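You operate a simulated robot arm through the tools that you are given. There is no shell and no other tool. Be economical: measure what you need, move in short steps, check, and stop when the job is done.

You run a simulated robot arm. Do the job below in one go: nothing can be reset, and whatever is moved stays where it is left.

JOB
Box the two brown eggs and set the day dial by the block.
Fine: one egg a cell, shut the box lid; the white eggs stay. Where these are worked on the way, their far stop is far enough and under half their travel is too little: box lid.

The check looks at the end state, three seconds after you hand in, the way a careful person would. Anything else that was tipped, shoved, dropped, spilled or broken makes it a failure. Lids that push on must go on centred and level and be pressed home; caps that screw on are set level and turned clockwise until they are tight.

ROBOT AND FRAMES
A 6-joint arm with a two-finger parallel gripper, fixed in place. Base frame: the origin is at the foot of the arm, x ahead of it, y to its left, z up. Readings come in m, degrees, newtons and seconds.
With the tool pointing down near the work surface it reaches from about 0.26 to 0.68 m from the base axis. Its first joint turns from -66.0 to 66.0 degrees. Payload 2.9 kg.
The TCP is the grasp point between the finger pads, 0.03 m short of the fingertips. In the tool frame z runs along the fingers and y along their closing line. Largest opening 0.11 m; finger width 0.02, thickness 0.01; the body of the gripper, 0.048 by 0.112 m, starts 0.055 m behind the TCP.
Orientation is told as [roll, pitch, yaw] about the base's x, y, z axes, in that order, counted from this pose: with the fingers straight down and closing along the base's y, the tool's x points along the base's -x, its y along +y and its z along -z.

CONTROLS
- The arm moves only by the tool nudge_tool. Its argument "increments" is one flat list of numbers, 7 for each row, row after row: the shift along the tool's x, y, z in cm, then the turn, a rotation vector about the tool's x, y, z in degrees, then the opening in per cent of the stroke, from 0 (shut) to 100 (fully open). In form: [x, y, z, rx, ry, rz, gripper, x, y, z, rx, ry, rz, gripper, ...]. A call has 1 to 20 rows; each row shifts and turns the commanded pose from where the row before left it, along the tool's axes as they then stand. Rows are played at 5 a second. More than 0.05 m and 8.6 degrees between two rows, or a gripper value outside its range, and nothing of the call is played. Where a pose cannot be reached the arm comes as near as it can. A force on the tool above 70 N (or 10 N above the force at the start of the call, whichever is more), or a blocked arm, ends the call early, and 0.2 s more pass. Each finger travels about 0.108 m/s and halts on what it meets, pressing with about 42 N; the grip force reading is that of the motor and also rises with nothing between the fingers. The clock runs only during rows and for 0.2 s after the last one: add rows that do not move to give the fingers time. The reply holds the time, the measured pose of the TCP, the force on the tool along the base axes, the opening and the grip force, in the units named above and with some noise, with the torque about the TCP (base axes, N m) and any sound that the robot's microphone picked up.
- Cameras (640 x 400 px; columns grow to the right, rows downward): "scene" is fixed at [0.0727, 0.4288, 1.3872]; the picture's right is [-0.81, -0.59, 0.00], its down [-0.32, 0.44, -0.84] and it looks along [0.49, -0.67, -0.55] (base axes); focal length 321 px, centre (320, 200). "wrist" rides on the gripper at [0.072, 0.017, -0.103] in the tool frame; the picture's right is [-0.23, 0.97, 0.00], its down [-0.76, -0.18, -0.62] and it looks along [-0.61, -0.14, 0.78] (tool axes); focal length 222 px, centre (320, 200). There is no depth. A picture from a camera that has moved, and an enlarged one, comes with that camera's place and axes in the base frame and with its lens.
- camera(camera): a new picture of that camera. The clock stands still meanwhile.
- enlarge(camera, box): a new picture of the part [left, top, right, bottom] of that camera's present view, enlarged. The clock stands still meanwhile.
- finish_job(): hands the job in; it is judged then, once.

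Go step by step. Nothing tells you positions but the pictures and the camera data: compare them with the known pose of the tool, close in by small moves and look again before you grip or let go. The budget is 120 turns and 68 pictures, counting those below and the enlarged ones. Unless the task says otherwise, let go and move clear before handing in, and close with one line.

The tools are called after "Request:" as name(argument=value, ...) on one line, values as JSON. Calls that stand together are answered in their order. nudge_tool: Moves the arm, as the interface text tells. Its arguments: {"type":"object","properties":{"increments":{"type":"array","items":{"type":"number"}}},"required":["increments"]} The other tools are called the same way: camera (camera) takes a picture; enlarge (camera, box) takes an enlarged picture of a part of a camera's view; finish_job () hands the job in.

At the start:

```text
time_s: 0.0
tcp_pos: [0.3942, -0.0984, 1.0863]
ee_rot: [0.0, -0.1, 0.0]
force: [0.6, -0.2, -1.1]
ft_torque: [0.01, 0.0, 0.0]
opening: 0.1101
grasp_force: 0.0
```

scene: 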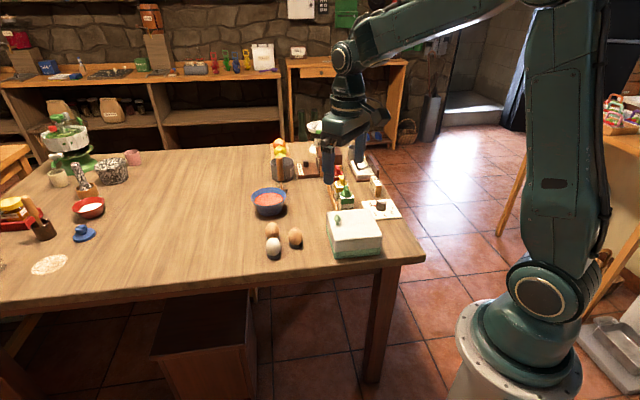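
wrist: 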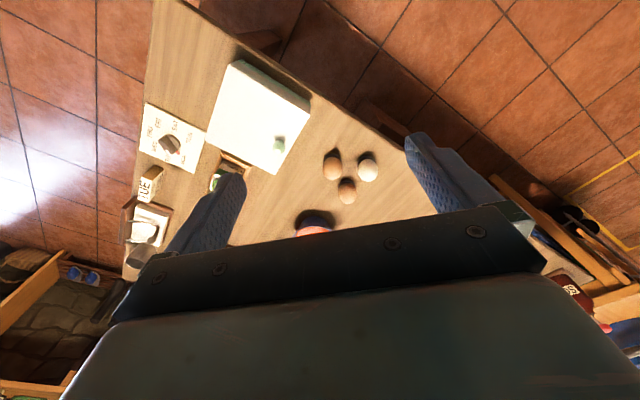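

I see a table with a white box, three eggs (two brown, one white), and a dial plate with a block beside it. I'll enlarge to find the details.

Request:
enlarge(camera="scene", box=[240, 120, 430, 270])

Request:
enlarge(camera="wrist", box=[110, 50, 420, 250])

```text
2.67 times, centred on (335, 195) of scene
camera zoom: at [0.0727, 0.4288, 1.3872], right [-0.81, -0.59, 0.0], down [-0.32, 0.44, -0.84], along [0.49, -0.67, -0.55], focal length 856 px, centre (280, 213)
```

zoom: 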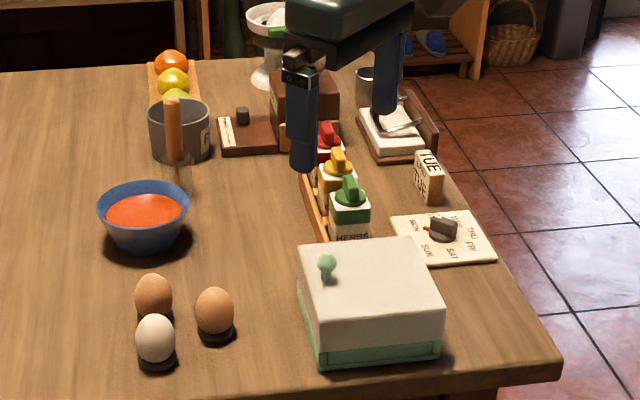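

```text
2.00 times, centred on (265, 150) of wrist
camera zoom: at [0.3195, -0.0816, 1.1885], right [0.23, 0.97, 0.0], down [0.76, -0.18, 0.62], along [0.61, -0.14, -0.78], focal length 444 px, centre (430, 300)
```

zoom: 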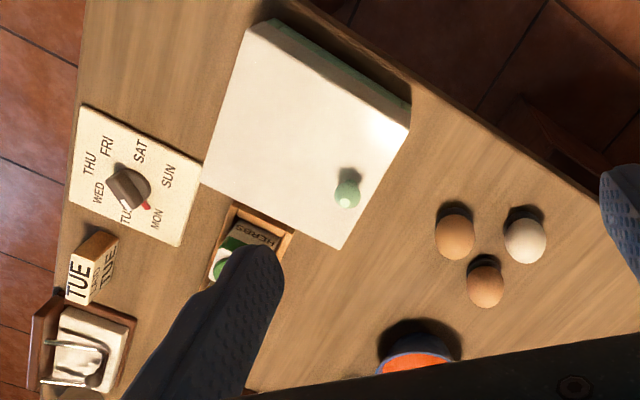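

The box is at about (0.425,-0.21), turned about 45°, with its knob near (0.46,-0.18,0.85). I'll zoom in on the box and dial before moving.

Request:
enlarge(camera="scene", box=[320, 195, 410, 265])

Request:
enlarge(camera="wrist", box=[130, 90, 220, 210])

Request:
enlarge(camera="scene", box=[255, 210, 315, 265])

```text
5.71 times, centred on (365, 230) of scene
camera zoom: at [0.0727, 0.4288, 1.3872], right [-0.81, -0.59, 0.0], down [-0.32, 0.44, -0.84], along [0.49, -0.67, -0.55], focal length 1835 px, centre (63, 29)
```

zoom: 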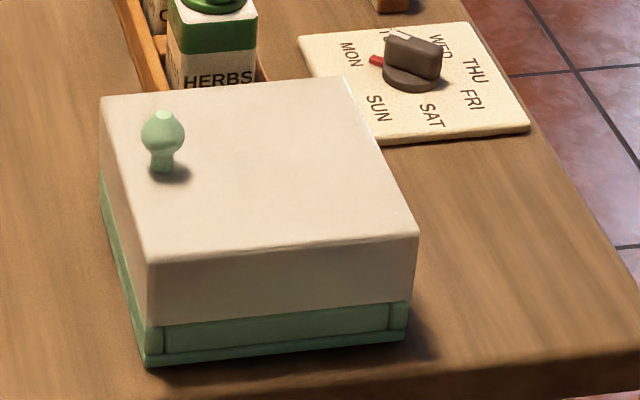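

```text
3.33 times, centred on (175, 150) of wrist
camera zoom: at [0.3195, -0.0816, 1.1885], right [0.23, 0.97, 0.0], down [0.76, -0.18, 0.62], along [0.61, -0.14, -0.78], focal length 740 px, centre (803, 367)
```

zoom: 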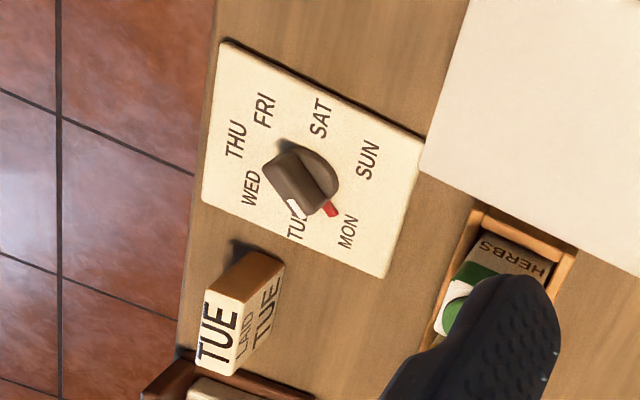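

```text
7.27 times, centred on (285, 238) of scene
camera zoom: at [0.0727, 0.4288, 1.3872], right [-0.81, -0.59, 0.0], down [-0.32, 0.44, -0.84], along [0.49, -0.67, -0.55], focal length 2336 px, centre (574, -73)
```

zoom: 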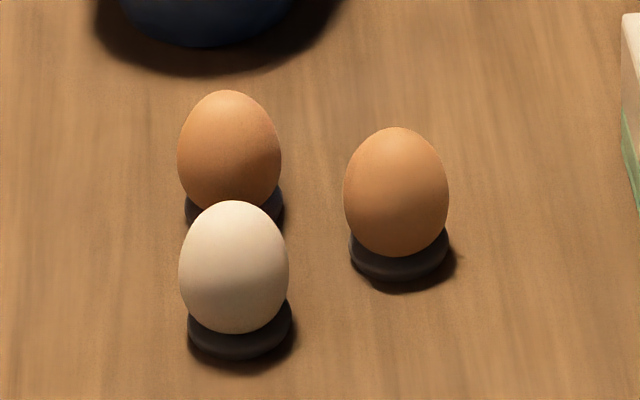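

The knob's pointer needs a close look from above. I'll move the wrist camera over the dial and block, staying well above everything.

Request:
nudge_tool(increments=[1.15, -4.15, 0, 0, 0, 0, 100, 1.15, -4.15, 2.4, 0, 0, 0, 100, 1.15, -4.15, 2.4, 0, 0, 0, 100, 1.15, -4.15, 2.4, 0, 0, 0, 100, 1.15, -4.15, 2.4, 0, 0, 0, 100, 1.15, -4.15, 2.4, 0, 0, 0, 100, 1.15, -4.15, 2.4, 0, 0, 0, 100, 0, 0, 0, 0, 0, 0, 100])

Request:
camera(camera="wrist")

```text
time_s: 1.8
tcp_pos: [0.3161, -0.3903, 0.9435]
ee_rot: [0.1, 0.0, 0.0]
force: [-0.6, 0.1, 0.0]
ft_torque: [0.02, 0.0, 0.02]
opening: 0.1102
grasp_force: 0.1
```

```text
60 pictures are left
camera wrist: at [0.2421, -0.3732, 1.0456], right [0.23, 0.97, 0.0], down [0.76, -0.18, 0.62], along [0.61, -0.14, -0.78], focal length 222 px, centre (320, 200)
```

wrist: 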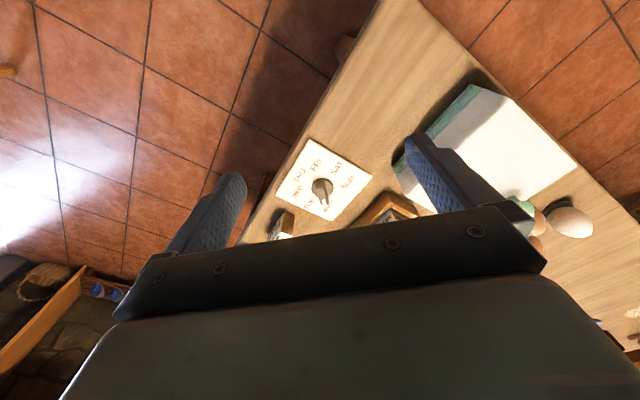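

Request:
enlarge(camera="wrist", box=[260, 130, 380, 220])

Request:
enlarge(camera="wrist", box=[260, 195, 320, 245])

```text
4.44 times, centred on (320, 175) of wrist
camera zoom: at [0.2421, -0.3732, 1.0456], right [0.23, 0.97, 0.0], down [0.76, -0.18, 0.62], along [0.61, -0.14, -0.78], focal length 987 px, centre (320, 311)
```

zoom: 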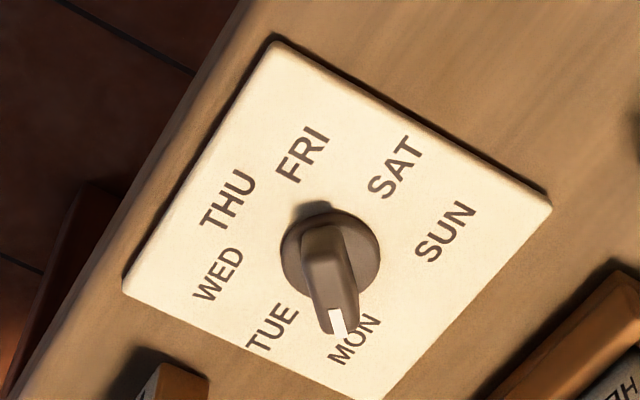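

```text
8.00 times, centred on (290, 220) of wrist
camera zoom: at [0.2421, -0.3732, 1.0456], right [0.23, 0.97, 0.0], down [0.76, -0.18, 0.62], along [0.61, -0.14, -0.78], focal length 1777 px, centre (560, 40)
```

zoom: 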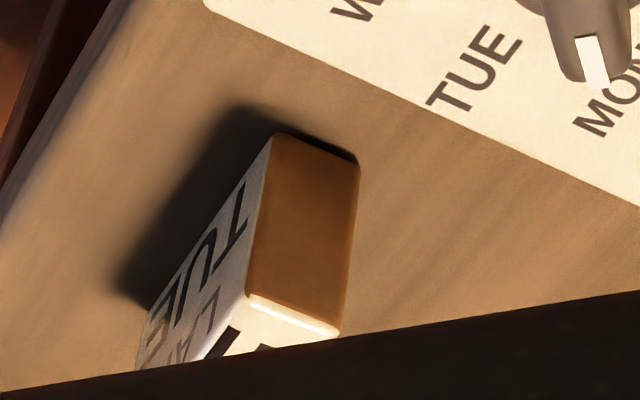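

The dial's white mark and red pin point at MON and the block reads TUE, so the knob needs one step (about 51°) clockwise from above. Next I'll look at the box from up close.

Request:
nudge_tool(increments=[0.3, 4.14, -0.9, 0, 0, 0, 100, 0.3, 4.14, -0.9, 0, 0, 0, 100, 0.3, 4.14, -0.9, 0, 0, 0, 100, 0.3, 4.14, -0.9, 0, 0, 0, 100, 0.3, 4.14, -0.9, 0, 0, 0, 100, 0, 0, 0, 0, 0, 0, 100])

Request:
camera(camera="wrist")

Request:
enlarge(camera="wrist", box=[240, 100, 440, 240])

```text
time_s: 3.2
tcp_pos: [0.2957, -0.1802, 0.9875]
ee_rot: [0.0, 0.0, 0.0]
force: [-0.5, 0.3, -0.4]
ft_torque: [0.01, 0.0, -0.01]
opening: 0.1101
grasp_force: 0.1
```

```text
57 pictures are left
camera wrist: at [0.2233, -0.1643, 1.0902], right [0.23, 0.97, 0.0], down [0.76, -0.18, 0.62], along [0.61, -0.14, -0.78], focal length 222 px, centre (320, 200)
```

wrist: 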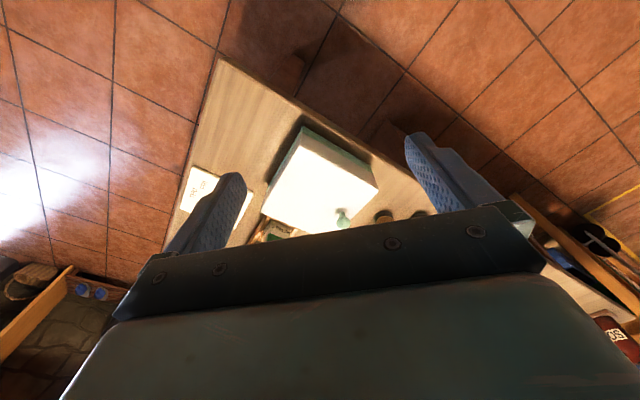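

```text
2.86 times, centred on (340, 170) of wrist
camera zoom: at [0.2233, -0.1643, 1.0902], right [0.23, 0.97, 0.0], down [0.76, -0.18, 0.62], along [0.61, -0.14, -0.78], focal length 635 px, centre (263, 286)
```

zoom: 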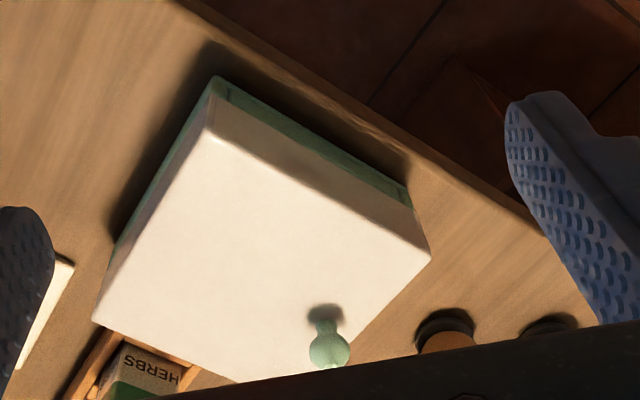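

The lid is a 0.125 m square at 45°, and the knob at about (0.452,-0.182) means the hinge is along the (-x,-y) side. I'll move above the knob with the closing line parallel to the hinge.

Request:
nudge_tool(increments=[-3.9, 0, 0.9, 0, 0, 0, 100, -3.9, 0, 0.9, 0, 0, 0, 80, -3.9, 0, 0.9, 0, 0, 0, 60, -3.9, 0, 0.9, 0, 0, 0, 50, 0, 0, 0, 0, 0, -7.5, 50, 0, 0, 0, 0, 0, -7.5, 50, 0, 0, 0, 0, 0, -7.5, 50, 0, 0, 0, 0, 0, -7.5, 50, 0, 0, 0, 0, 0, -7.5, 50, 0, 0, 0, 0, 0, -7.5, 50, 0, 0, 0, 0, 0, 0, 50])

Request:
camera(camera="wrist")

Request:
enlarge(camera="scene", box=[310, 150, 420, 265])

```text
time_s: 5.6
tcp_pos: [0.4528, -0.1818, 0.9512]
ee_rot: [0.0, 0.0, 45.1]
force: [-0.5, 0.1, -0.5]
ft_torque: [0.0, -0.01, 0.03]
opening: 0.0549
grasp_force: 0.0
```

```text
55 pictures are left
camera wrist: at [0.3889, -0.2219, 1.0531], right [-0.53, 0.85, 0.0], down [0.66, 0.41, 0.62], along [0.53, 0.33, -0.78], focal length 222 px, centre (320, 200)
```

wrist: 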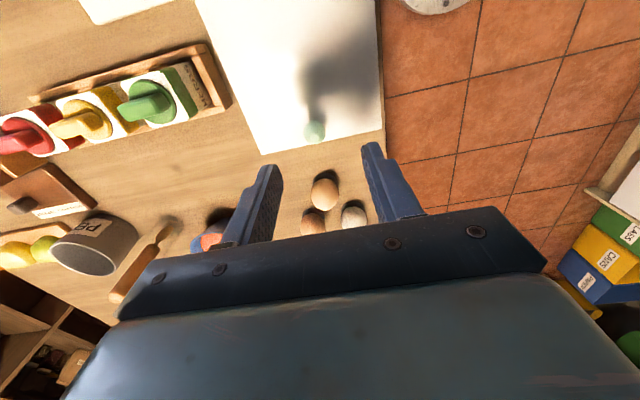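

```text
3.48 times, centred on (365, 208) of scene
camera zoom: at [0.0727, 0.4288, 1.3872], right [-0.81, -0.59, 0.0], down [-0.32, 0.44, -0.84], along [0.49, -0.67, -0.55], focal length 1117 px, centre (164, 174)
```

zoom: 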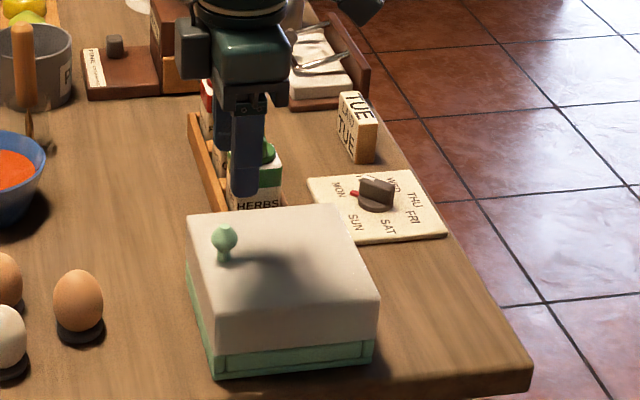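

Triangulating gives the knob head at (0.460,-0.183,0.847) and the lid top near 0.825. I'll descend over the knob with open fingers and check.

Request:
nudge_tool(increments=[-0.4, -0.6, 2, 0, 0, 0, 50, 0, 0, 3, 0, 0, 0, 50, 0, 0, 2.5, 0, 0, 0, 50, 0, 0, 0, 0, 0, 0, 50])

Request:
enlarge(camera="scene", box=[320, 180, 400, 250])

Request:
camera(camera="wrist")

```text
time_s: 6.6
tcp_pos: [0.4586, -0.1819, 0.8751]
ee_rot: [0.0, 0.0, 45.0]
force: [0.0, 0.9, -0.4]
ft_torque: [-0.01, 0.01, 0.0]
opening: 0.0552
grasp_force: 0.1
```

```text
5.71 times, centred on (360, 215) of scene
camera zoom: at [0.0727, 0.4288, 1.3872], right [-0.81, -0.59, 0.0], down [-0.32, 0.44, -0.84], along [0.49, -0.67, -0.55], focal length 1835 px, centre (91, 114)
```

zoom: 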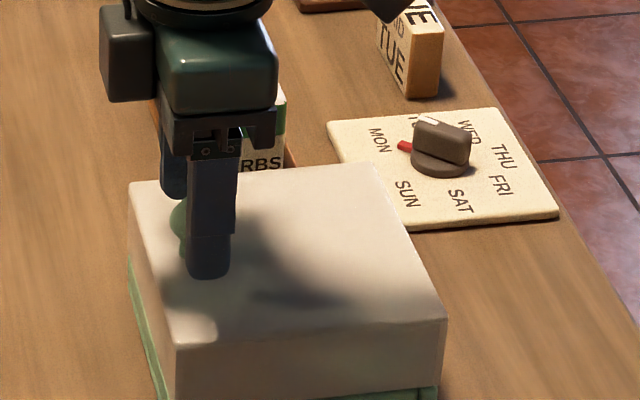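

```text
52 pictures are left
camera wrist: at [0.395, -0.2224, 0.9777], right [-0.53, 0.85, 0.0], down [0.66, 0.41, 0.62], along [0.53, 0.33, -0.78], focal length 222 px, centre (320, 200)
```

wrist: 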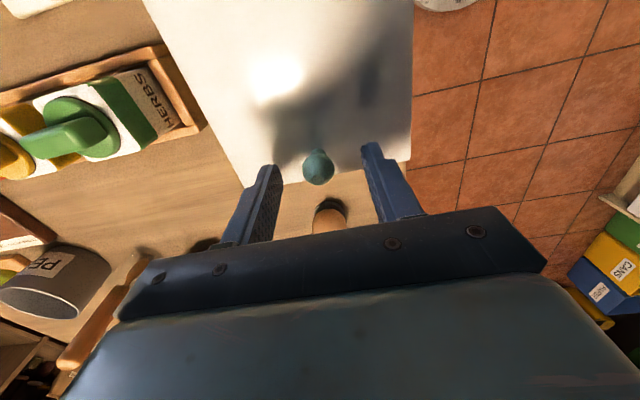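

The knob sits right between the fingertips. I'll descend 1.2 cm and close.

Request:
nudge_tool(increments=[0, 0, 0.7, 0, 0, 0, 50, 0, 0, 0.5, 0, 0, 0, 50, 0, 0, 0, 0, 0, 0, 25, 0, 0, 0, 0, 0, 0, 0, 0, 0, 0, 0, 0, 0, 0, 0, 0, 0, 0, 0, 0, 0])

Request:
enlarge(camera="scene", box=[320, 180, 400, 250])

```text
time_s: 8.0
tcp_pos: [0.4605, -0.1832, 0.8636]
ee_rot: [0.0, 0.1, 44.9]
force: [7.0, -6.7, -1.8]
ft_torque: [0.27, 0.11, 0.01]
opening: 0.0255
grasp_force: 45.1
```

```text
5.71 times, centred on (360, 215) of scene
camera zoom: at [0.0729, 0.4287, 1.3872], right [-0.81, -0.59, 0.0], down [-0.32, 0.44, -0.84], along [0.49, -0.67, -0.55], focal length 1835 px, centre (91, 114)
```

zoom: 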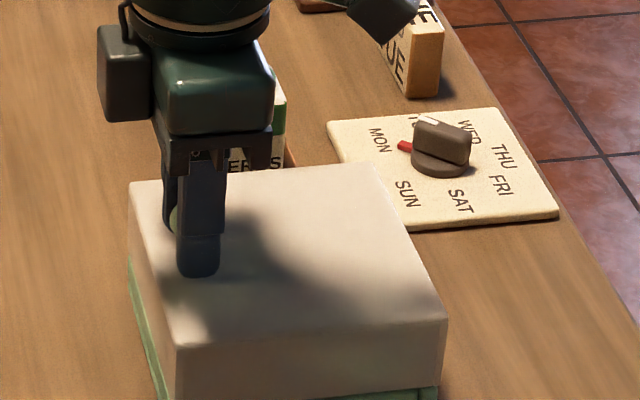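

The knob is gripped (0.0255 m). I'll start the lid along its hinge arc in small steps and watch the force.

Request:
nudge_tool(increments=[0.52, -0.1, -0.69, 0, -3.75, 0, 0, 0.52, 0, -0.69, 0, -3.75, 0, 0, 0.52, 0, -0.69, 0, -3.75, 0, 0, 0.52, 0, -0.69, 0, -3.75, 0, 0])

Request:
enlarge(camera="scene", box=[310, 160, 420, 260])

```text
time_s: 9.0
tcp_pos: [0.4436, -0.1991, 0.8904]
ee_rot: [0.0, -15.2, 45.1]
force: [-0.8, 5.7, 12.6]
ft_torque: [-0.79, 0.43, -0.14]
opening: 0.0252
grasp_force: 44.9
```

```text
4.00 times, centred on (365, 210) of scene
camera zoom: at [0.0725, 0.4291, 1.3871], right [-0.81, -0.59, 0.0], down [-0.32, 0.44, -0.84], along [0.5, -0.68, -0.55], focal length 1285 px, centre (140, 160)
```

zoom: 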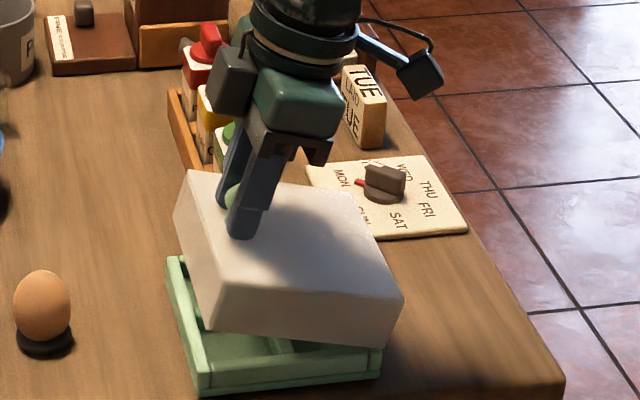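

The lid opens on its rear hinge, and the force suggests the hinge is slightly lower than I assumed. I'll continue with a larger radius.

Request:
nudge_tool(increments=[0.78, 0, -0.96, 0, -5, 0, 0, 0.81, 0, -0.93, 0, -5, 0, 0, 0.81, 0, -0.93, 0, -5, 0, 0, 0.81, 0, -0.93, 0, -5, 0, 0, 0.81, 0, -0.93, 0, -5, 0, 0])

Request:
enlarge(camera="scene", box=[310, 150, 420, 260])

```text
time_s: 10.2
tcp_pos: [0.4052, -0.2385, 0.9184]
ee_rot: [-0.2, -40.6, 45.5]
force: [-1.1, 21.6, 34.7]
ft_torque: [0.27, -0.56, -0.27]
opening: 0.0253
grasp_force: 44.5
```

```text
3.64 times, centred on (365, 205) of scene
camera zoom: at [0.0722, 0.4296, 1.3869], right [-0.81, -0.59, 0.0], down [-0.32, 0.44, -0.84], along [0.5, -0.68, -0.55], focal length 1168 px, centre (156, 182)
```

zoom: 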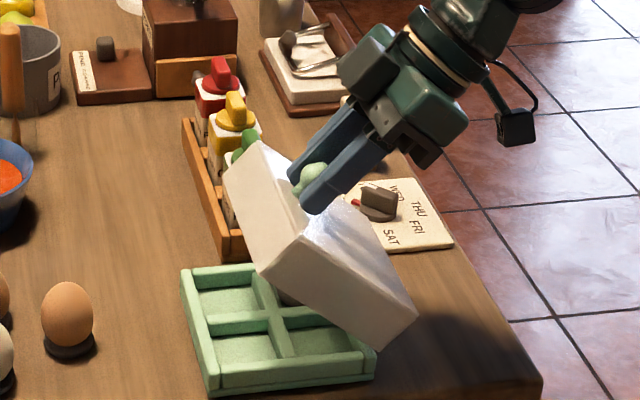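

The readings show the tool is being pushed outward, so my path runs inside the true arc. I'll ease outward to relax the force before continuing.

Request:
nudge_tool(increments=[-0.25, 0, -0.17, 0, 0, 0, 0, -0.2, 0, -0.15, 0, 0, 0, 0, 0, 0, 0, 0, 0, 0, 0])

```text
time_s: 11.0
tcp_pos: [0.405, -0.2389, 0.9182]
ee_rot: [0.6, -39.8, 44.6]
force: [-2.1, 9.6, -17.4]
ft_torque: [0.59, -1.09, -0.18]
opening: 0.0256
grasp_force: 45.0
```

The force flipped sign, so the neutral point is known. I'll continue along the arc with the refitted pivot.

Request:
nudge_tool(increments=[0.84, 0, -0.88, 0, -5, 0, 0, 0.73, 0, -0.955, 0, -5, 0, 0, 0.73, 0, -0.955, 0, -5, 0, 0])

```text
time_s: 11.8
tcp_pos: [0.3786, -0.2638, 0.9226]
ee_rot: [0.4, -54.8, 44.6]
force: [-16.3, 11.5, -15.8]
ft_torque: [-0.35, 0.29, -0.38]
opening: 0.0252
grasp_force: 44.9
```

Still consistent: the pivot refit gives (11.4, 8.1) cm. I'll relieve the lateral load and continue to about 75°.

Request:
nudge_tool(increments=[0.86, 0.12, -0.88, 0, -5, 0, 0, 0.75, 0.05, -0.966, 0, -5, 0, 0, 0.75, 0, -0.966, 0, -5, 0, 0, 0.75, 0, -0.966, 0, -5, 0, 0])

Request:
enlarge(camera="scene", box=[300, 130, 440, 260])

```text
time_s: 12.5
tcp_pos: [0.3863, -0.2568, 0.921]
ee_rot: [2.0, -66.8, 44.9]
force: [-12.6, 9.2, 6.4]
ft_torque: [-0.72, -0.17, -0.64]
opening: 0.0256
grasp_force: 45.3
out of reach, approached as far as the arm can: row 1, 2, 3
stopped in row 3: the force on the tool passed its limit at 75 N (the readings are from after the stop); the commanded pose is now the measured one
```

```text
3.08 times, centred on (370, 195) of scene
camera zoom: at [0.0724, 0.4291, 1.3871], right [-0.81, -0.59, 0.0], down [-0.32, 0.44, -0.84], along [0.5, -0.68, -0.55], focal length 988 px, centre (166, 215)
```

zoom: 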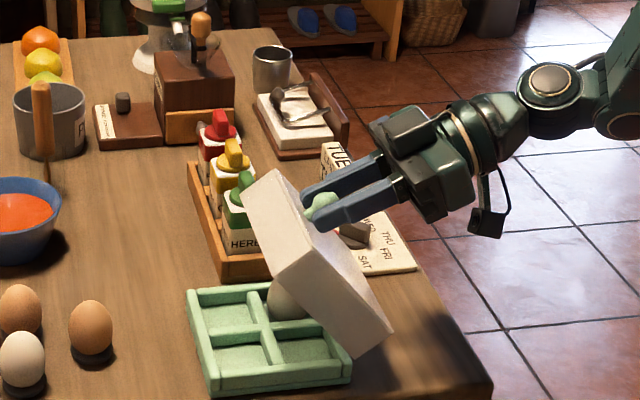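

Tilting further is out of reach, but the knob pivots in the pads. I'll bring the tool back toward vertical while carrying the knob on along its arc.

Request:
nudge_tool(increments=[0.12, 0, -0.02, 0, 6.8, 0, 0, 0.21, 0, -1.04, 0, 8, 0, 0, 0.77, 0, -1.28, 0, 7, 0, 0])

```text
time_s: 13.3
tcp_pos: [0.3701, -0.2738, 0.9256]
ee_rot: [1.4, -45.1, 45.8]
force: [-14.2, 26.4, 2.5]
ft_torque: [0.63, -1.05, -0.37]
opening: 0.0259
grasp_force: 44.9
```

That works. I'll continue along the arc while relieving the sideways load.

Request:
nudge_tool(increments=[1.1, 0.1, -1.02, 0, 5, 0, 0, 1.33, 0.1, -0.74, 0, 4, 0, 0, 1.46, 0.05, -0.45, 0, 3, 0, 0])

Request:
enlarge(camera="scene", box=[300, 130, 440, 260])

```text
time_s: 14.1
tcp_pos: [0.3371, -0.3079, 0.9175]
ee_rot: [0.9, -33.0, 46.2]
force: [-14.9, 22.3, 11.7]
ft_torque: [1.05, -0.95, 0.14]
opening: 0.0254
grasp_force: 45.1
```

```text
3.08 times, centred on (370, 195) of scene
camera zoom: at [0.0722, 0.4295, 1.387], right [-0.81, -0.59, 0.0], down [-0.32, 0.44, -0.84], along [0.5, -0.68, -0.55], focal length 988 px, centre (166, 215)
```

zoom: 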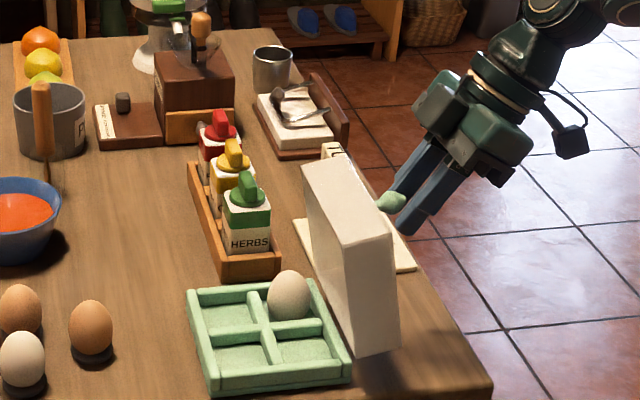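

The lid is near vertical, and the tray has 2×2 cells with a white egg in one. I'll continue past vertical to the far stop.

Request:
nudge_tool(increments=[1.51, 0.1, -0.19, 0, 3, 0, 0, 1.61, 0, 0.1, 0, 0, 0, 0, 0, 0, 0, 0, 0, 0, 0])

Request:
enlarge(camera="scene", box=[300, 130, 440, 260])

```text
time_s: 14.9
tcp_pos: [0.3166, -0.3272, 0.9021]
ee_rot: [0.7, -29.9, 46.2]
force: [-5.4, 12.7, 7.5]
ft_torque: [1.03, -0.93, 0.16]
opening: 0.025
grasp_force: 45.4
```

```text
3.08 times, centred on (370, 195) of scene
camera zoom: at [0.0725, 0.4292, 1.3871], right [-0.81, -0.59, 0.0], down [-0.32, 0.44, -0.84], along [0.49, -0.68, -0.55], focal length 988 px, centre (166, 215)
```

zoom: 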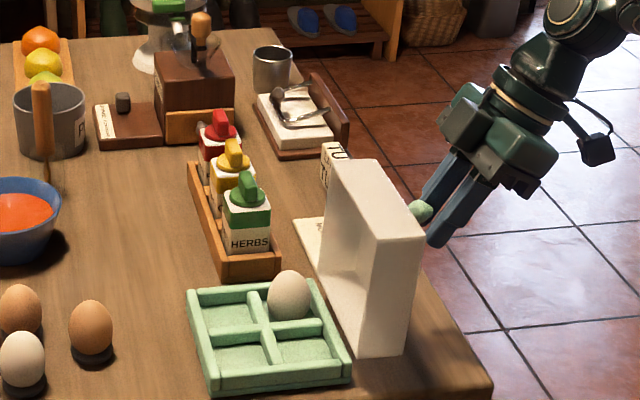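

The lid is about 97° open with no stop felt yet. I'll push two more small steps.

Request:
nudge_tool(increments=[0.72, 0, 0.23, 0, 0, 0, 0, 0.72, 0, 0.23, 0, 0, 0, 0, 0.77, 0, 0.25, 0, 0, 0, 0])

```text
time_s: 15.7
tcp_pos: [0.3064, -0.337, 0.8831]
ee_rot: [1.1, -29.5, 45.8]
force: [-39.9, -2.3, 30.7]
ft_torque: [0.29, -0.19, 0.31]
opening: 0.0251
grasp_force: 44.9
out of reach, approached as far as the arm can: row 3
```

The lid is about 107° open at the edge of reach. I'll back off slightly, release, and retreat along the fingers.

Request:
nudge_tool(increments=[-0.6, 0, -0.2, 0, 0, 0, 0, 0, 0, 0, 0, 0, 0, 0])

Request:
enlarge(camera="scene", box=[300, 130, 440, 260])

```text
time_s: 16.3
tcp_pos: [0.3126, -0.3318, 0.8859]
ee_rot: [1.2, -29.7, 45.9]
force: [-29.0, 1.7, 10.2]
ft_torque: [-0.73, 0.67, 0.21]
opening: 0.0253
grasp_force: 45.4
```

```text
3.08 times, centred on (370, 195) of scene
camera zoom: at [0.072, 0.429, 1.3872], right [-0.81, -0.59, 0.0], down [-0.32, 0.44, -0.84], along [0.5, -0.68, -0.55], focal length 988 px, centre (166, 215)
```

zoom: 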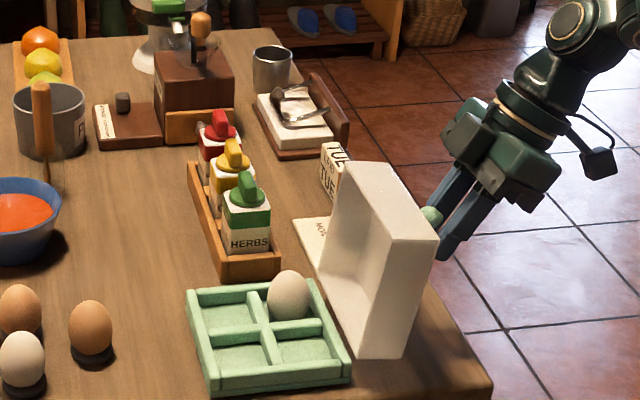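

I'll relieve the side load, open, and withdraw backward along the tool axis.

Request:
nudge_tool(increments=[0, 0.2, 0, 0, 0, 0, 0, 0, 0, 0, 0, 0, 0, 25, 0, 0, 0, 0, 0, 0, 50, 0, 0, 0, 0, 0, 0, 50, 0, 0, -2, 0, 0, 0, 50, 0, 0, -3, 0, 0, 0, 50, 0, 0, -3, 0, 0, 0, 50])

Request:
camera(camera="scene")

```text
time_s: 17.9
tcp_pos: [0.3176, -0.341, 0.9532]
ee_rot: [0.9, -29.6, 46.0]
force: [0.8, 0.5, -0.4]
ft_torque: [0.02, 0.02, -0.01]
opening: 0.0549
grasp_force: 0.3
out of reach, approached as far as the arm can: row 5, 6, 7
```

```text
44 pictures are left
```

scene: 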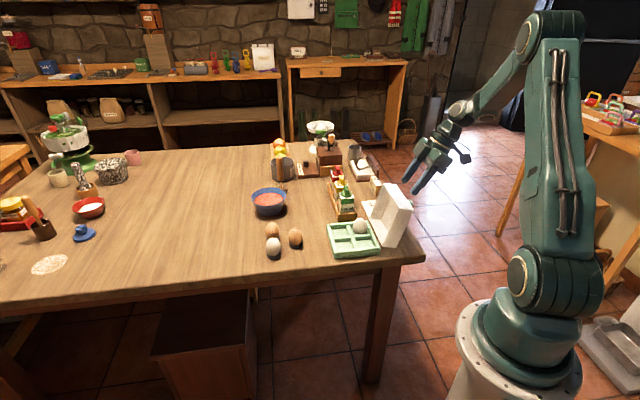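

The lid stays open. I'll rise and bring the tool back upright.

Request:
nudge_tool(increments=[-1.5, 0, -2.6, 0, 7.4, 0, 50, -1, 0, -2.6, 0, 7.4, 0, 50, 0, 0, -2.5, 0, 7.4, 0, 50, 0, 0, -2.5, 0, 7.4, 0, 50, -3, 0, 0, 0, 0, 0, 50, -3, 0, 0, 0, 0, 0, 50, 0, 0, 0, 0, 0, 0, 50])

```text
time_s: 19.5
tcp_pos: [0.3545, -0.3045, 1.0614]
ee_rot: [0.7, -0.2, 46.5]
force: [0.7, -0.4, -0.7]
ft_torque: [0.03, 0.0, 0.0]
opening: 0.0549
grasp_force: 0.1
```

Now I'll go above the nearest brown egg, near (0.556,-0.109), and look.

Request:
nudge_tool(increments=[-4, -0.165, 0, 0, 0, 0, 65, -4, -0.165, 0, 0, 0, 0, 65, -4, -0.165, 0, 0, 0, 0, 65, -4, -0.165, 2.5, 0, 0, 0, 65, -4, -0.165, 3, 0, 0, 0, 65, -4, -0.165, 3, 0, 0, 0, 65, -4, -0.165, 3, 0, 0, 1.5, 65, 0, 0, 0, 0, 0, 0, 65])

Request:
camera(camera="wrist")

Request:
enlarge(camera="scene", box=[240, 170, 420, 270])

```text
time_s: 21.3
tcp_pos: [0.5576, -0.1116, 0.9469]
ee_rot: [0.8, -0.2, 44.9]
force: [0.4, -0.5, -0.6]
ft_torque: [-0.01, -0.01, -0.04]
opening: 0.0717
grasp_force: 0.2
```

```text
43 pictures are left
camera wrist: at [0.4936, -0.1529, 1.0492], right [-0.53, 0.85, 0.01], down [0.67, 0.4, 0.62], along [0.53, 0.34, -0.78], focal length 222 px, centre (320, 200)
```

wrist: 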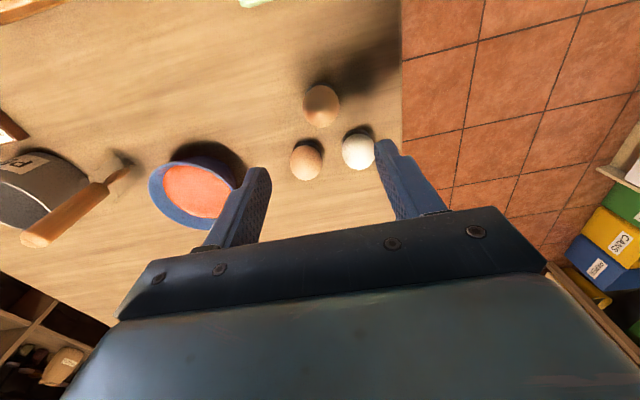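

```text
3.56 times, centred on (330, 220) of scene
camera zoom: at [0.0727, 0.4288, 1.3872], right [-0.81, -0.59, 0.0], down [-0.32, 0.44, -0.84], along [0.49, -0.67, -0.55], focal length 1142 px, centre (284, 129)
```

zoom: 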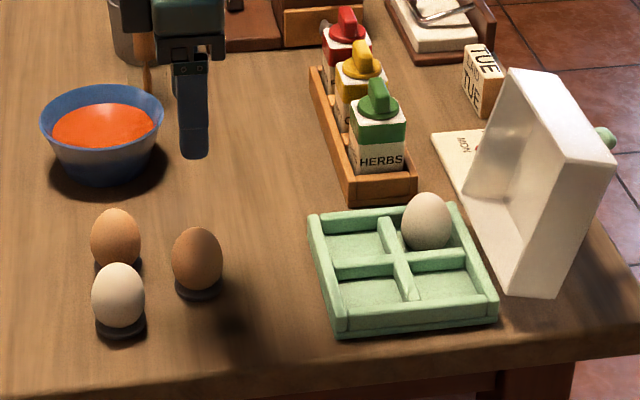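

Egg 1's centre triangulates to (0.555,-0.109,0.784). I'll descend to just above it and check the alignment.

Request:
nudge_tool(increments=[0, 0.38, 3, -0.4, 0.4, 0, 65, 0, 0, 3, 0, 0, 0, 65, 0, 0, 3, 0, 0, 0, 65, 0, 0, 0, 0, 0, 0, 65])

Request:
camera(camera="wrist")

```text
time_s: 22.3
tcp_pos: [0.5531, -0.1061, 0.8549]
ee_rot: [1.1, 0.2, 45.0]
force: [-0.1, 0.5, 0.6]
ft_torque: [-0.01, -0.02, 0.03]
opening: 0.0717
grasp_force: 0.1
```

```text
41 pictures are left
camera wrist: at [0.4904, -0.1465, 0.9588], right [-0.53, 0.85, 0.02], down [0.67, 0.41, 0.62], along [0.52, 0.34, -0.79], focal length 222 px, centre (320, 200)
```

wrist: 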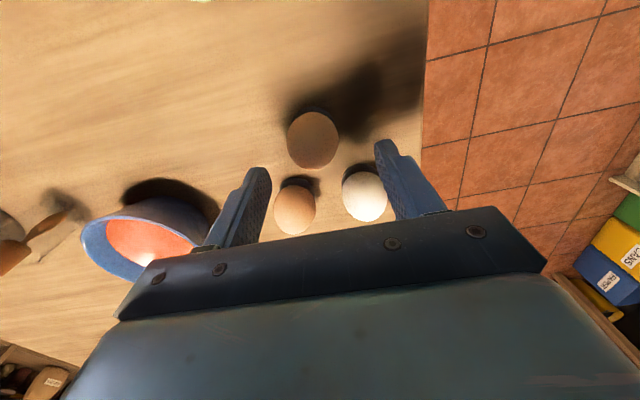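

The egg reads at (0.5545,-0.110). I'll correct 4 mm and the small roll, descend, and grip at the equator.

Request:
nudge_tool(increments=[0.18, -0.38, 0, 0.9, 0.65, 0, 65, 0, 0, 2, 0, 0, 0, 65, 0, 0, 1.5, 0, 0, 0, 65, 0, 0, 1.15, 0, 0, 0, 65, 0, 0, 0, 0, 0, 0, 65])

Request:
camera(camera="wrist")

Request:
enlarge(camera="scene", box=[255, 205, 325, 260])

```text
time_s: 23.5
tcp_pos: [0.5526, -0.1098, 0.8097]
ee_rot: [0.3, 0.8, 45.0]
force: [0.3, 0.5, -1.0]
ft_torque: [0.0, -0.02, 0.0]
opening: 0.0718
grasp_force: 0.1
```

```text
40 pictures are left
camera wrist: at [0.4901, -0.1491, 0.9143], right [-0.53, 0.85, 0.0], down [0.67, 0.42, 0.61], along [0.52, 0.32, -0.79], focal length 222 px, centre (320, 200)
```

wrist: 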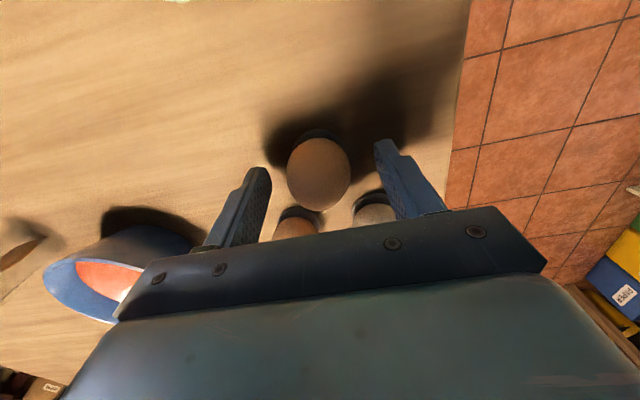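

```text
7.27 times, centred on (290, 232) of scene
camera zoom: at [0.0727, 0.4288, 1.3872], right [-0.81, -0.59, 0.0], down [-0.32, 0.44, -0.84], along [0.49, -0.67, -0.55], focal length 2336 px, centre (538, -36)
```

zoom: 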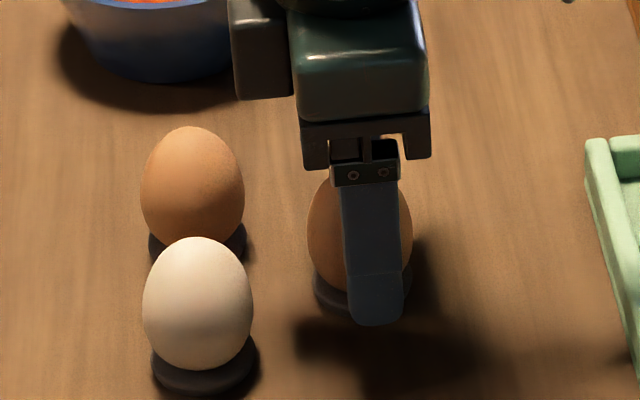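

The egg is centred laterally. I'll shift 3 mm forward and close on it.

Request:
nudge_tool(increments=[-0.3, 0, 0, 0, 0, 0, 65, 0, 0, 0.1, 0, 0, 0, 50, 0, 0, 0, 0, 0, 0, 35, 0, 0, 0, 0, 0, 0, 25, 0, 0, 0, 0, 0, 0, 25, 0, 0, 0, 0, 0, 0, 25])

```text
time_s: 24.9
tcp_pos: [0.5554, -0.1067, 0.8099]
ee_rot: [0.2, 0.8, 45.1]
force: [0.9, -0.4, 4.0]
ft_torque: [-0.02, -0.05, 0.05]
opening: 0.0413
grasp_force: 13.9
```

Egg 1 is held (0.041 m). I'll lift straight up and carry it above the front free cell.

Request:
nudge_tool(increments=[0, 0, -0.5, 0, 0, 0, 18, 0, 0, -1.5, 0, 0, 0, 18, 0, 0, -3, 0, 0, 0, 18, 0, 0, -3, 0, 0, 0, 18, 0, 0, -3, 0, 0, 0, 18, 3.4, -0.46, 0, 0, 0, 0, 18, 3.4, -0.46, 0, 0, 0, 0, 18, 3.4, -0.46, 0, -0.3, -0.7, 0, 18, 3.3, -0.45, 0, 0, 0, 0, 18, 0, 0, 0, 0, 0, 0, 18])

Request:
camera(camera="wrist")

Request:
enlarge(camera="scene", box=[310, 170, 430, 270])

```text
time_s: 27.1
tcp_pos: [0.4716, -0.2184, 0.919]
ee_rot: [0.6, 0.0, 45.0]
force: [-0.3, 0.1, -0.8]
ft_torque: [0.01, 0.01, -0.01]
opening: 0.041
grasp_force: 13.7
```

```text
38 pictures are left
camera wrist: at [0.4083, -0.2585, 1.0236], right [-0.53, 0.85, 0.01], down [0.67, 0.41, 0.62], along [0.52, 0.33, -0.78], focal length 222 px, centre (320, 200)
```

wrist: 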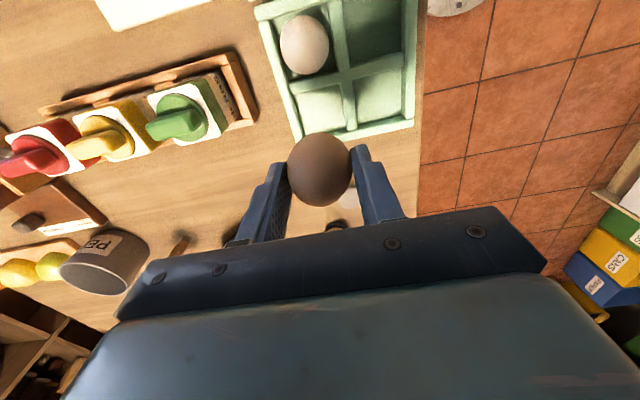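

```text
4.00 times, centred on (370, 220) of scene
camera zoom: at [0.0728, 0.4288, 1.3872], right [-0.81, -0.59, 0.0], down [-0.32, 0.44, -0.84], along [0.49, -0.67, -0.55], focal length 1285 px, centre (120, 120)
```

zoom: 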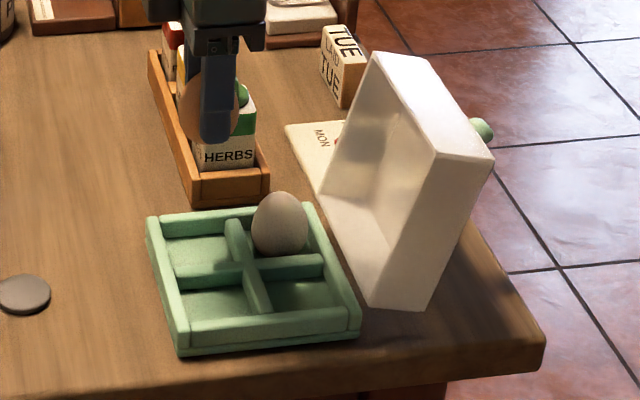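

Tray centre is about (0.425,-0.213), with cells at ±0.031 along the diagonals. I'll align over the front cell at (0.469,-0.213) and lower to just above.

Request:
nudge_tool(increments=[-0.48, 0.56, 0, 0.4, 0.4, 0, 18, 0, 0, 3, 0, 0, 0, 18, 0, 0, 3, 0, 0, 0, 18, 0, 0, 2, 0, 0, 0, 18, 0, 0, 0, 0, 0, 0, 18])

Request:
enlarge(camera="scene", box=[310, 190, 410, 270])

Request:
camera(camera="wrist")

```text
time_s: 28.3
tcp_pos: [0.4721, -0.2076, 0.8423]
ee_rot: [0.1, 0.5, 45.0]
force: [0.1, 0.3, 0.0]
ft_torque: [0.0, -0.02, 0.01]
opening: 0.0413
grasp_force: 14.0
```

```text
5.00 times, centred on (360, 230) of scene
camera zoom: at [0.0727, 0.4288, 1.3872], right [-0.81, -0.59, 0.0], down [-0.32, 0.44, -0.84], along [0.49, -0.67, -0.55], focal length 1606 px, centre (120, 50)
```

zoom: 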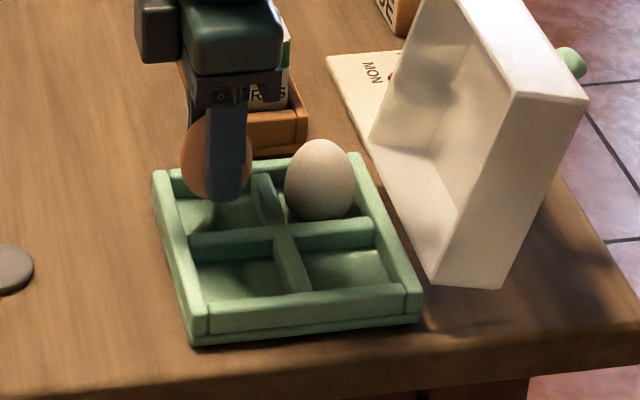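

```text
35 pictures are left
camera wrist: at [0.4087, -0.2477, 0.9447], right [-0.53, 0.85, 0.0], down [0.67, 0.42, 0.62], along [0.52, 0.33, -0.79], focal length 222 px, centre (320, 200)
```

wrist: 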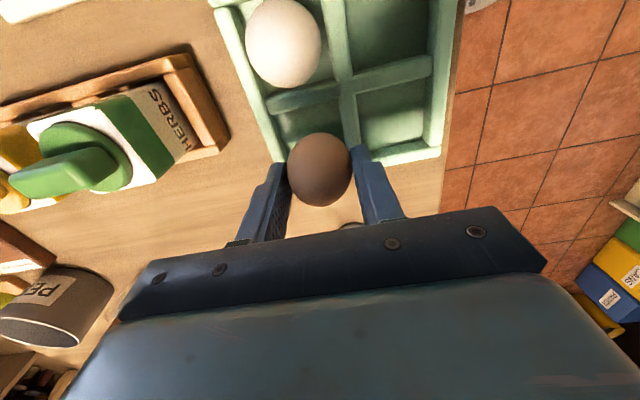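

I'll fine-adjust toward the cell centre and lower slowly, watching the force.

Request:
nudge_tool(increments=[0.4, -0.25, 0.5, 0, 0, 0, 18, 0, 0, 1, 0, 0, 0, 18, 0, 0, 0.8, 0, 0, 0, 18, 0, 0, 0, 0, 0, 0, 18])

Request:
enlarge(camera="wrist", box=[200, 20, 450, 220])

Request:
enlarge(camera="scene", box=[320, 200, 400, 265])

```text
time_s: 29.3
tcp_pos: [0.4734, -0.2124, 0.8175]
ee_rot: [0.1, 0.5, 45.0]
force: [0.5, 0.4, -0.1]
ft_torque: [0.03, 0.0, 0.01]
opening: 0.0412
grasp_force: 14.5
```

```text
2.00 times, centred on (325, 120) of wrist
camera zoom: at [0.4095, -0.2517, 0.9214], right [-0.53, 0.85, 0.0], down [0.67, 0.42, 0.62], along [0.52, 0.32, -0.79], focal length 444 px, centre (310, 360)
```

zoom: 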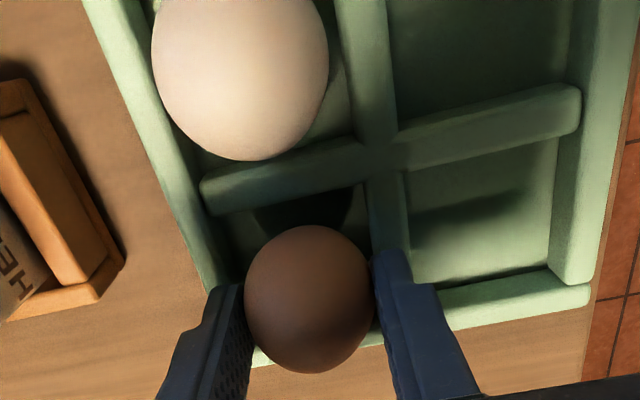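

```text
6.15 times, centred on (360, 232) of scene
camera zoom: at [0.0727, 0.4288, 1.3872], right [-0.81, -0.59, 0.0], down [-0.32, 0.44, -0.84], along [0.49, -0.67, -0.55], focal length 1976 px, centre (74, 0)
```

zoom: 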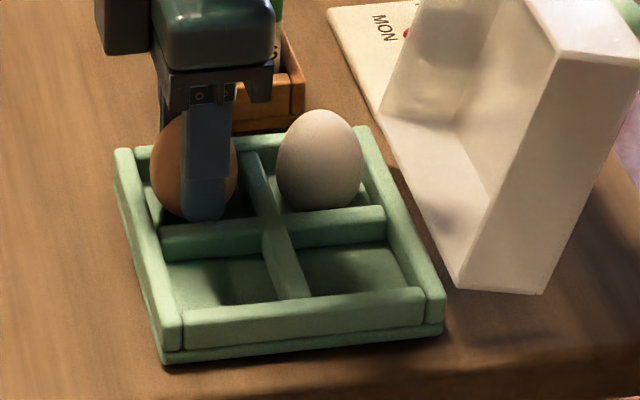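

I'll nudge 2 mm toward the hinge and 2 mm laterally, then lower until contact.

Request:
nudge_tool(increments=[0.25, -0.2, 0.2, 0, 0, 0, 18, 0, 0, 0.4, 0, 0, 0, 18, 0, 0, 0.4, 0, 0, 0, 18, 0, 0, 0, 0, 0, 0, 18])

Request:
enlarge(camera="scene", box=[320, 200, 400, 265])

```text
time_s: 30.1
tcp_pos: [0.4717, -0.216, 0.8168]
ee_rot: [0.0, 0.4, 45.1]
force: [-11.2, 5.7, 15.9]
ft_torque: [-0.08, -0.09, -0.06]
opening: 0.0405
grasp_force: 13.7
stopped in row 3: the force on the tool passed its limit at 78 N (the readings are from after the stop); the commanded pose is now the measured one
```

```text
6.15 times, centred on (360, 232) of scene
camera zoom: at [0.0722, 0.4291, 1.3871], right [-0.81, -0.59, 0.0], down [-0.32, 0.44, -0.84], along [0.5, -0.68, -0.55], focal length 1976 px, centre (74, 0)
```

zoom: 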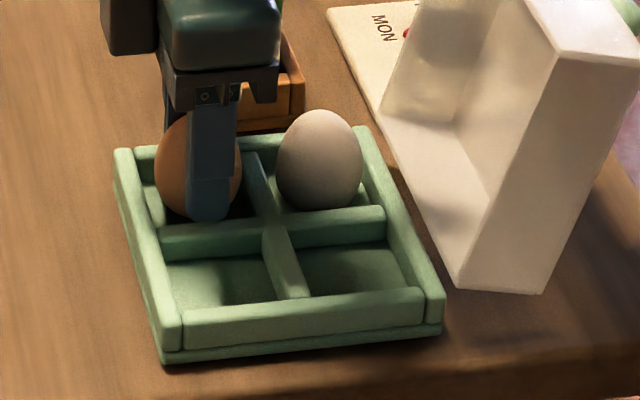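

The egg's height matches the white egg's level, so it's resting on the cell floor. I'll relieve the side load and open slowly.

Request:
nudge_tool(increments=[0, 0.1, -0.15, 0, 0, 0, 25, 0, 0, 0, 0, 0, 0, 36, 0, 0, 0, 0, 0, 0, 38, 0, 0, 0, 0, 0, 0, 41, 0, 0, 0, 0, 0, 0, 45, 0, 0, 0, 0, 0, 0, 48, 0, 0, 0, 0, 0, 0, 48])

Request:
enlarge(camera="wrist", box=[200, 20, 450, 220])

Request:
enlarge(camera="scene", box=[320, 200, 400, 265])

```text
time_s: 31.7
tcp_pos: [0.4726, -0.2156, 0.8167]
ee_rot: [-0.1, 0.4, 45.1]
force: [0.7, -0.9, 1.8]
ft_torque: [0.01, -0.01, -0.02]
opening: 0.0528
grasp_force: 0.1
```

```text
2.00 times, centred on (325, 120) of wrist
camera zoom: at [0.4084, -0.2554, 0.9201], right [-0.53, 0.85, 0.0], down [0.67, 0.42, 0.62], along [0.53, 0.33, -0.79], focal length 444 px, centre (310, 360)
```

zoom: 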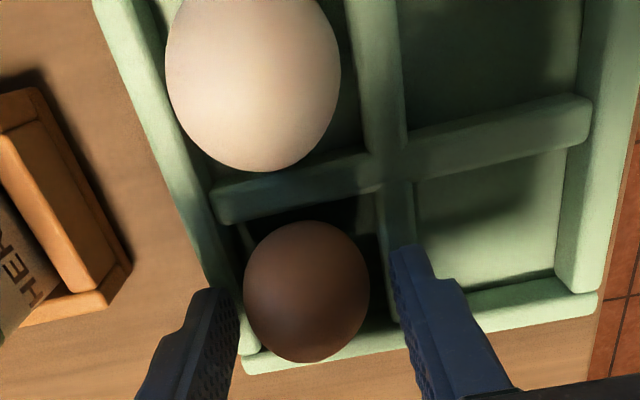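

```text
6.15 times, centred on (360, 232) of scene
camera zoom: at [0.0727, 0.4288, 1.3872], right [-0.81, -0.59, 0.0], down [-0.32, 0.44, -0.84], along [0.49, -0.67, -0.55], focal length 1976 px, centre (74, 0)
```

zoom: 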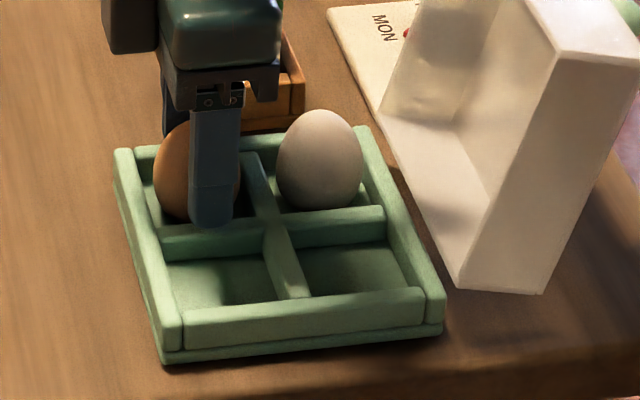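

Egg 1 stands in its cell. I'll rise and move over the second brown egg, rotating the tool to yaw 0 so the fingers clear the white one.

Request:
nudge_tool(increments=[0, 0, -1.5, 0, 0, 0, 48, 0, 0, -4, 0, 0, 0, 48, 0, 0, -4, 0, 0, 0, 48, 0, 0, -3, 0, 0, 0, 60, -4, -0.37, 0, 0, 0, 5, 60, -3.95, 0.02, 0, 0, 0, 8, 60, -3.8, 0.5, 0, 0, 0, 8, 60, -3.9, 1.1, 0, 0, 0, 8, 60, -3.3, 1.3, 0, 0, 0, 8, 60, 0, 0, 0, 0, 0, 8, 60, 0, 0, 0, 0, 0, 0, 60])

Request:
camera(camera="wrist")

Request:
enlarge(camera="scene", box=[255, 205, 415, 265])

```text
time_s: 34.1
tcp_pos: [0.6239, -0.0898, 0.9422]
ee_rot: [-0.3, 0.2, 0.1]
force: [0.8, -0.1, 0.2]
ft_torque: [-0.01, 0.02, 0.0]
opening: 0.0659
grasp_force: 0.1
```

```text
29 pictures are left
camera wrist: at [0.5509, -0.0733, 1.0444], right [0.23, 0.97, -0.01], down [0.76, -0.17, 0.62], along [0.6, -0.15, -0.78], focal length 222 px, centre (320, 200)
```

wrist: 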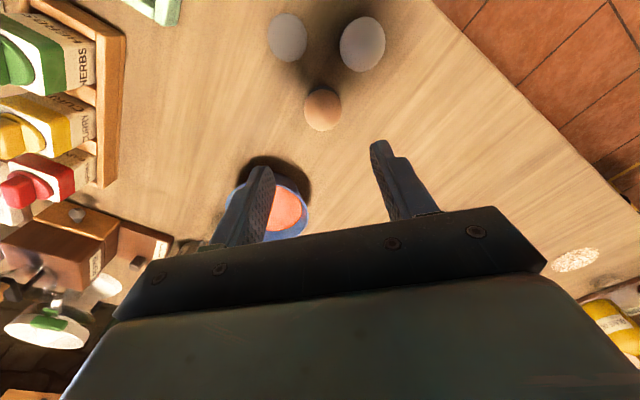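

```text
4.00 times, centred on (335, 235) of scene
camera zoom: at [0.0727, 0.4288, 1.3872], right [-0.81, -0.59, 0.0], down [-0.32, 0.44, -0.84], along [0.49, -0.67, -0.55], focal length 1285 px, centre (260, 60)
```

zoom: 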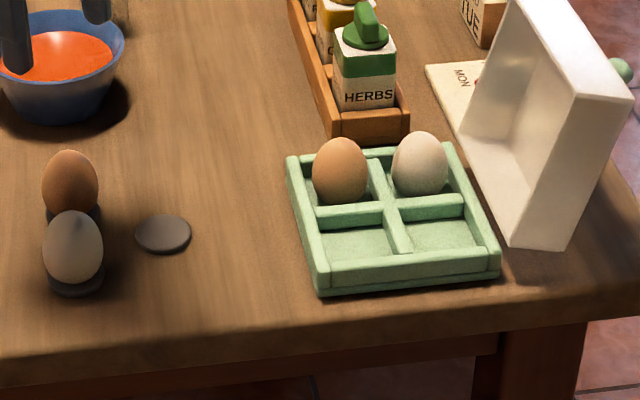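

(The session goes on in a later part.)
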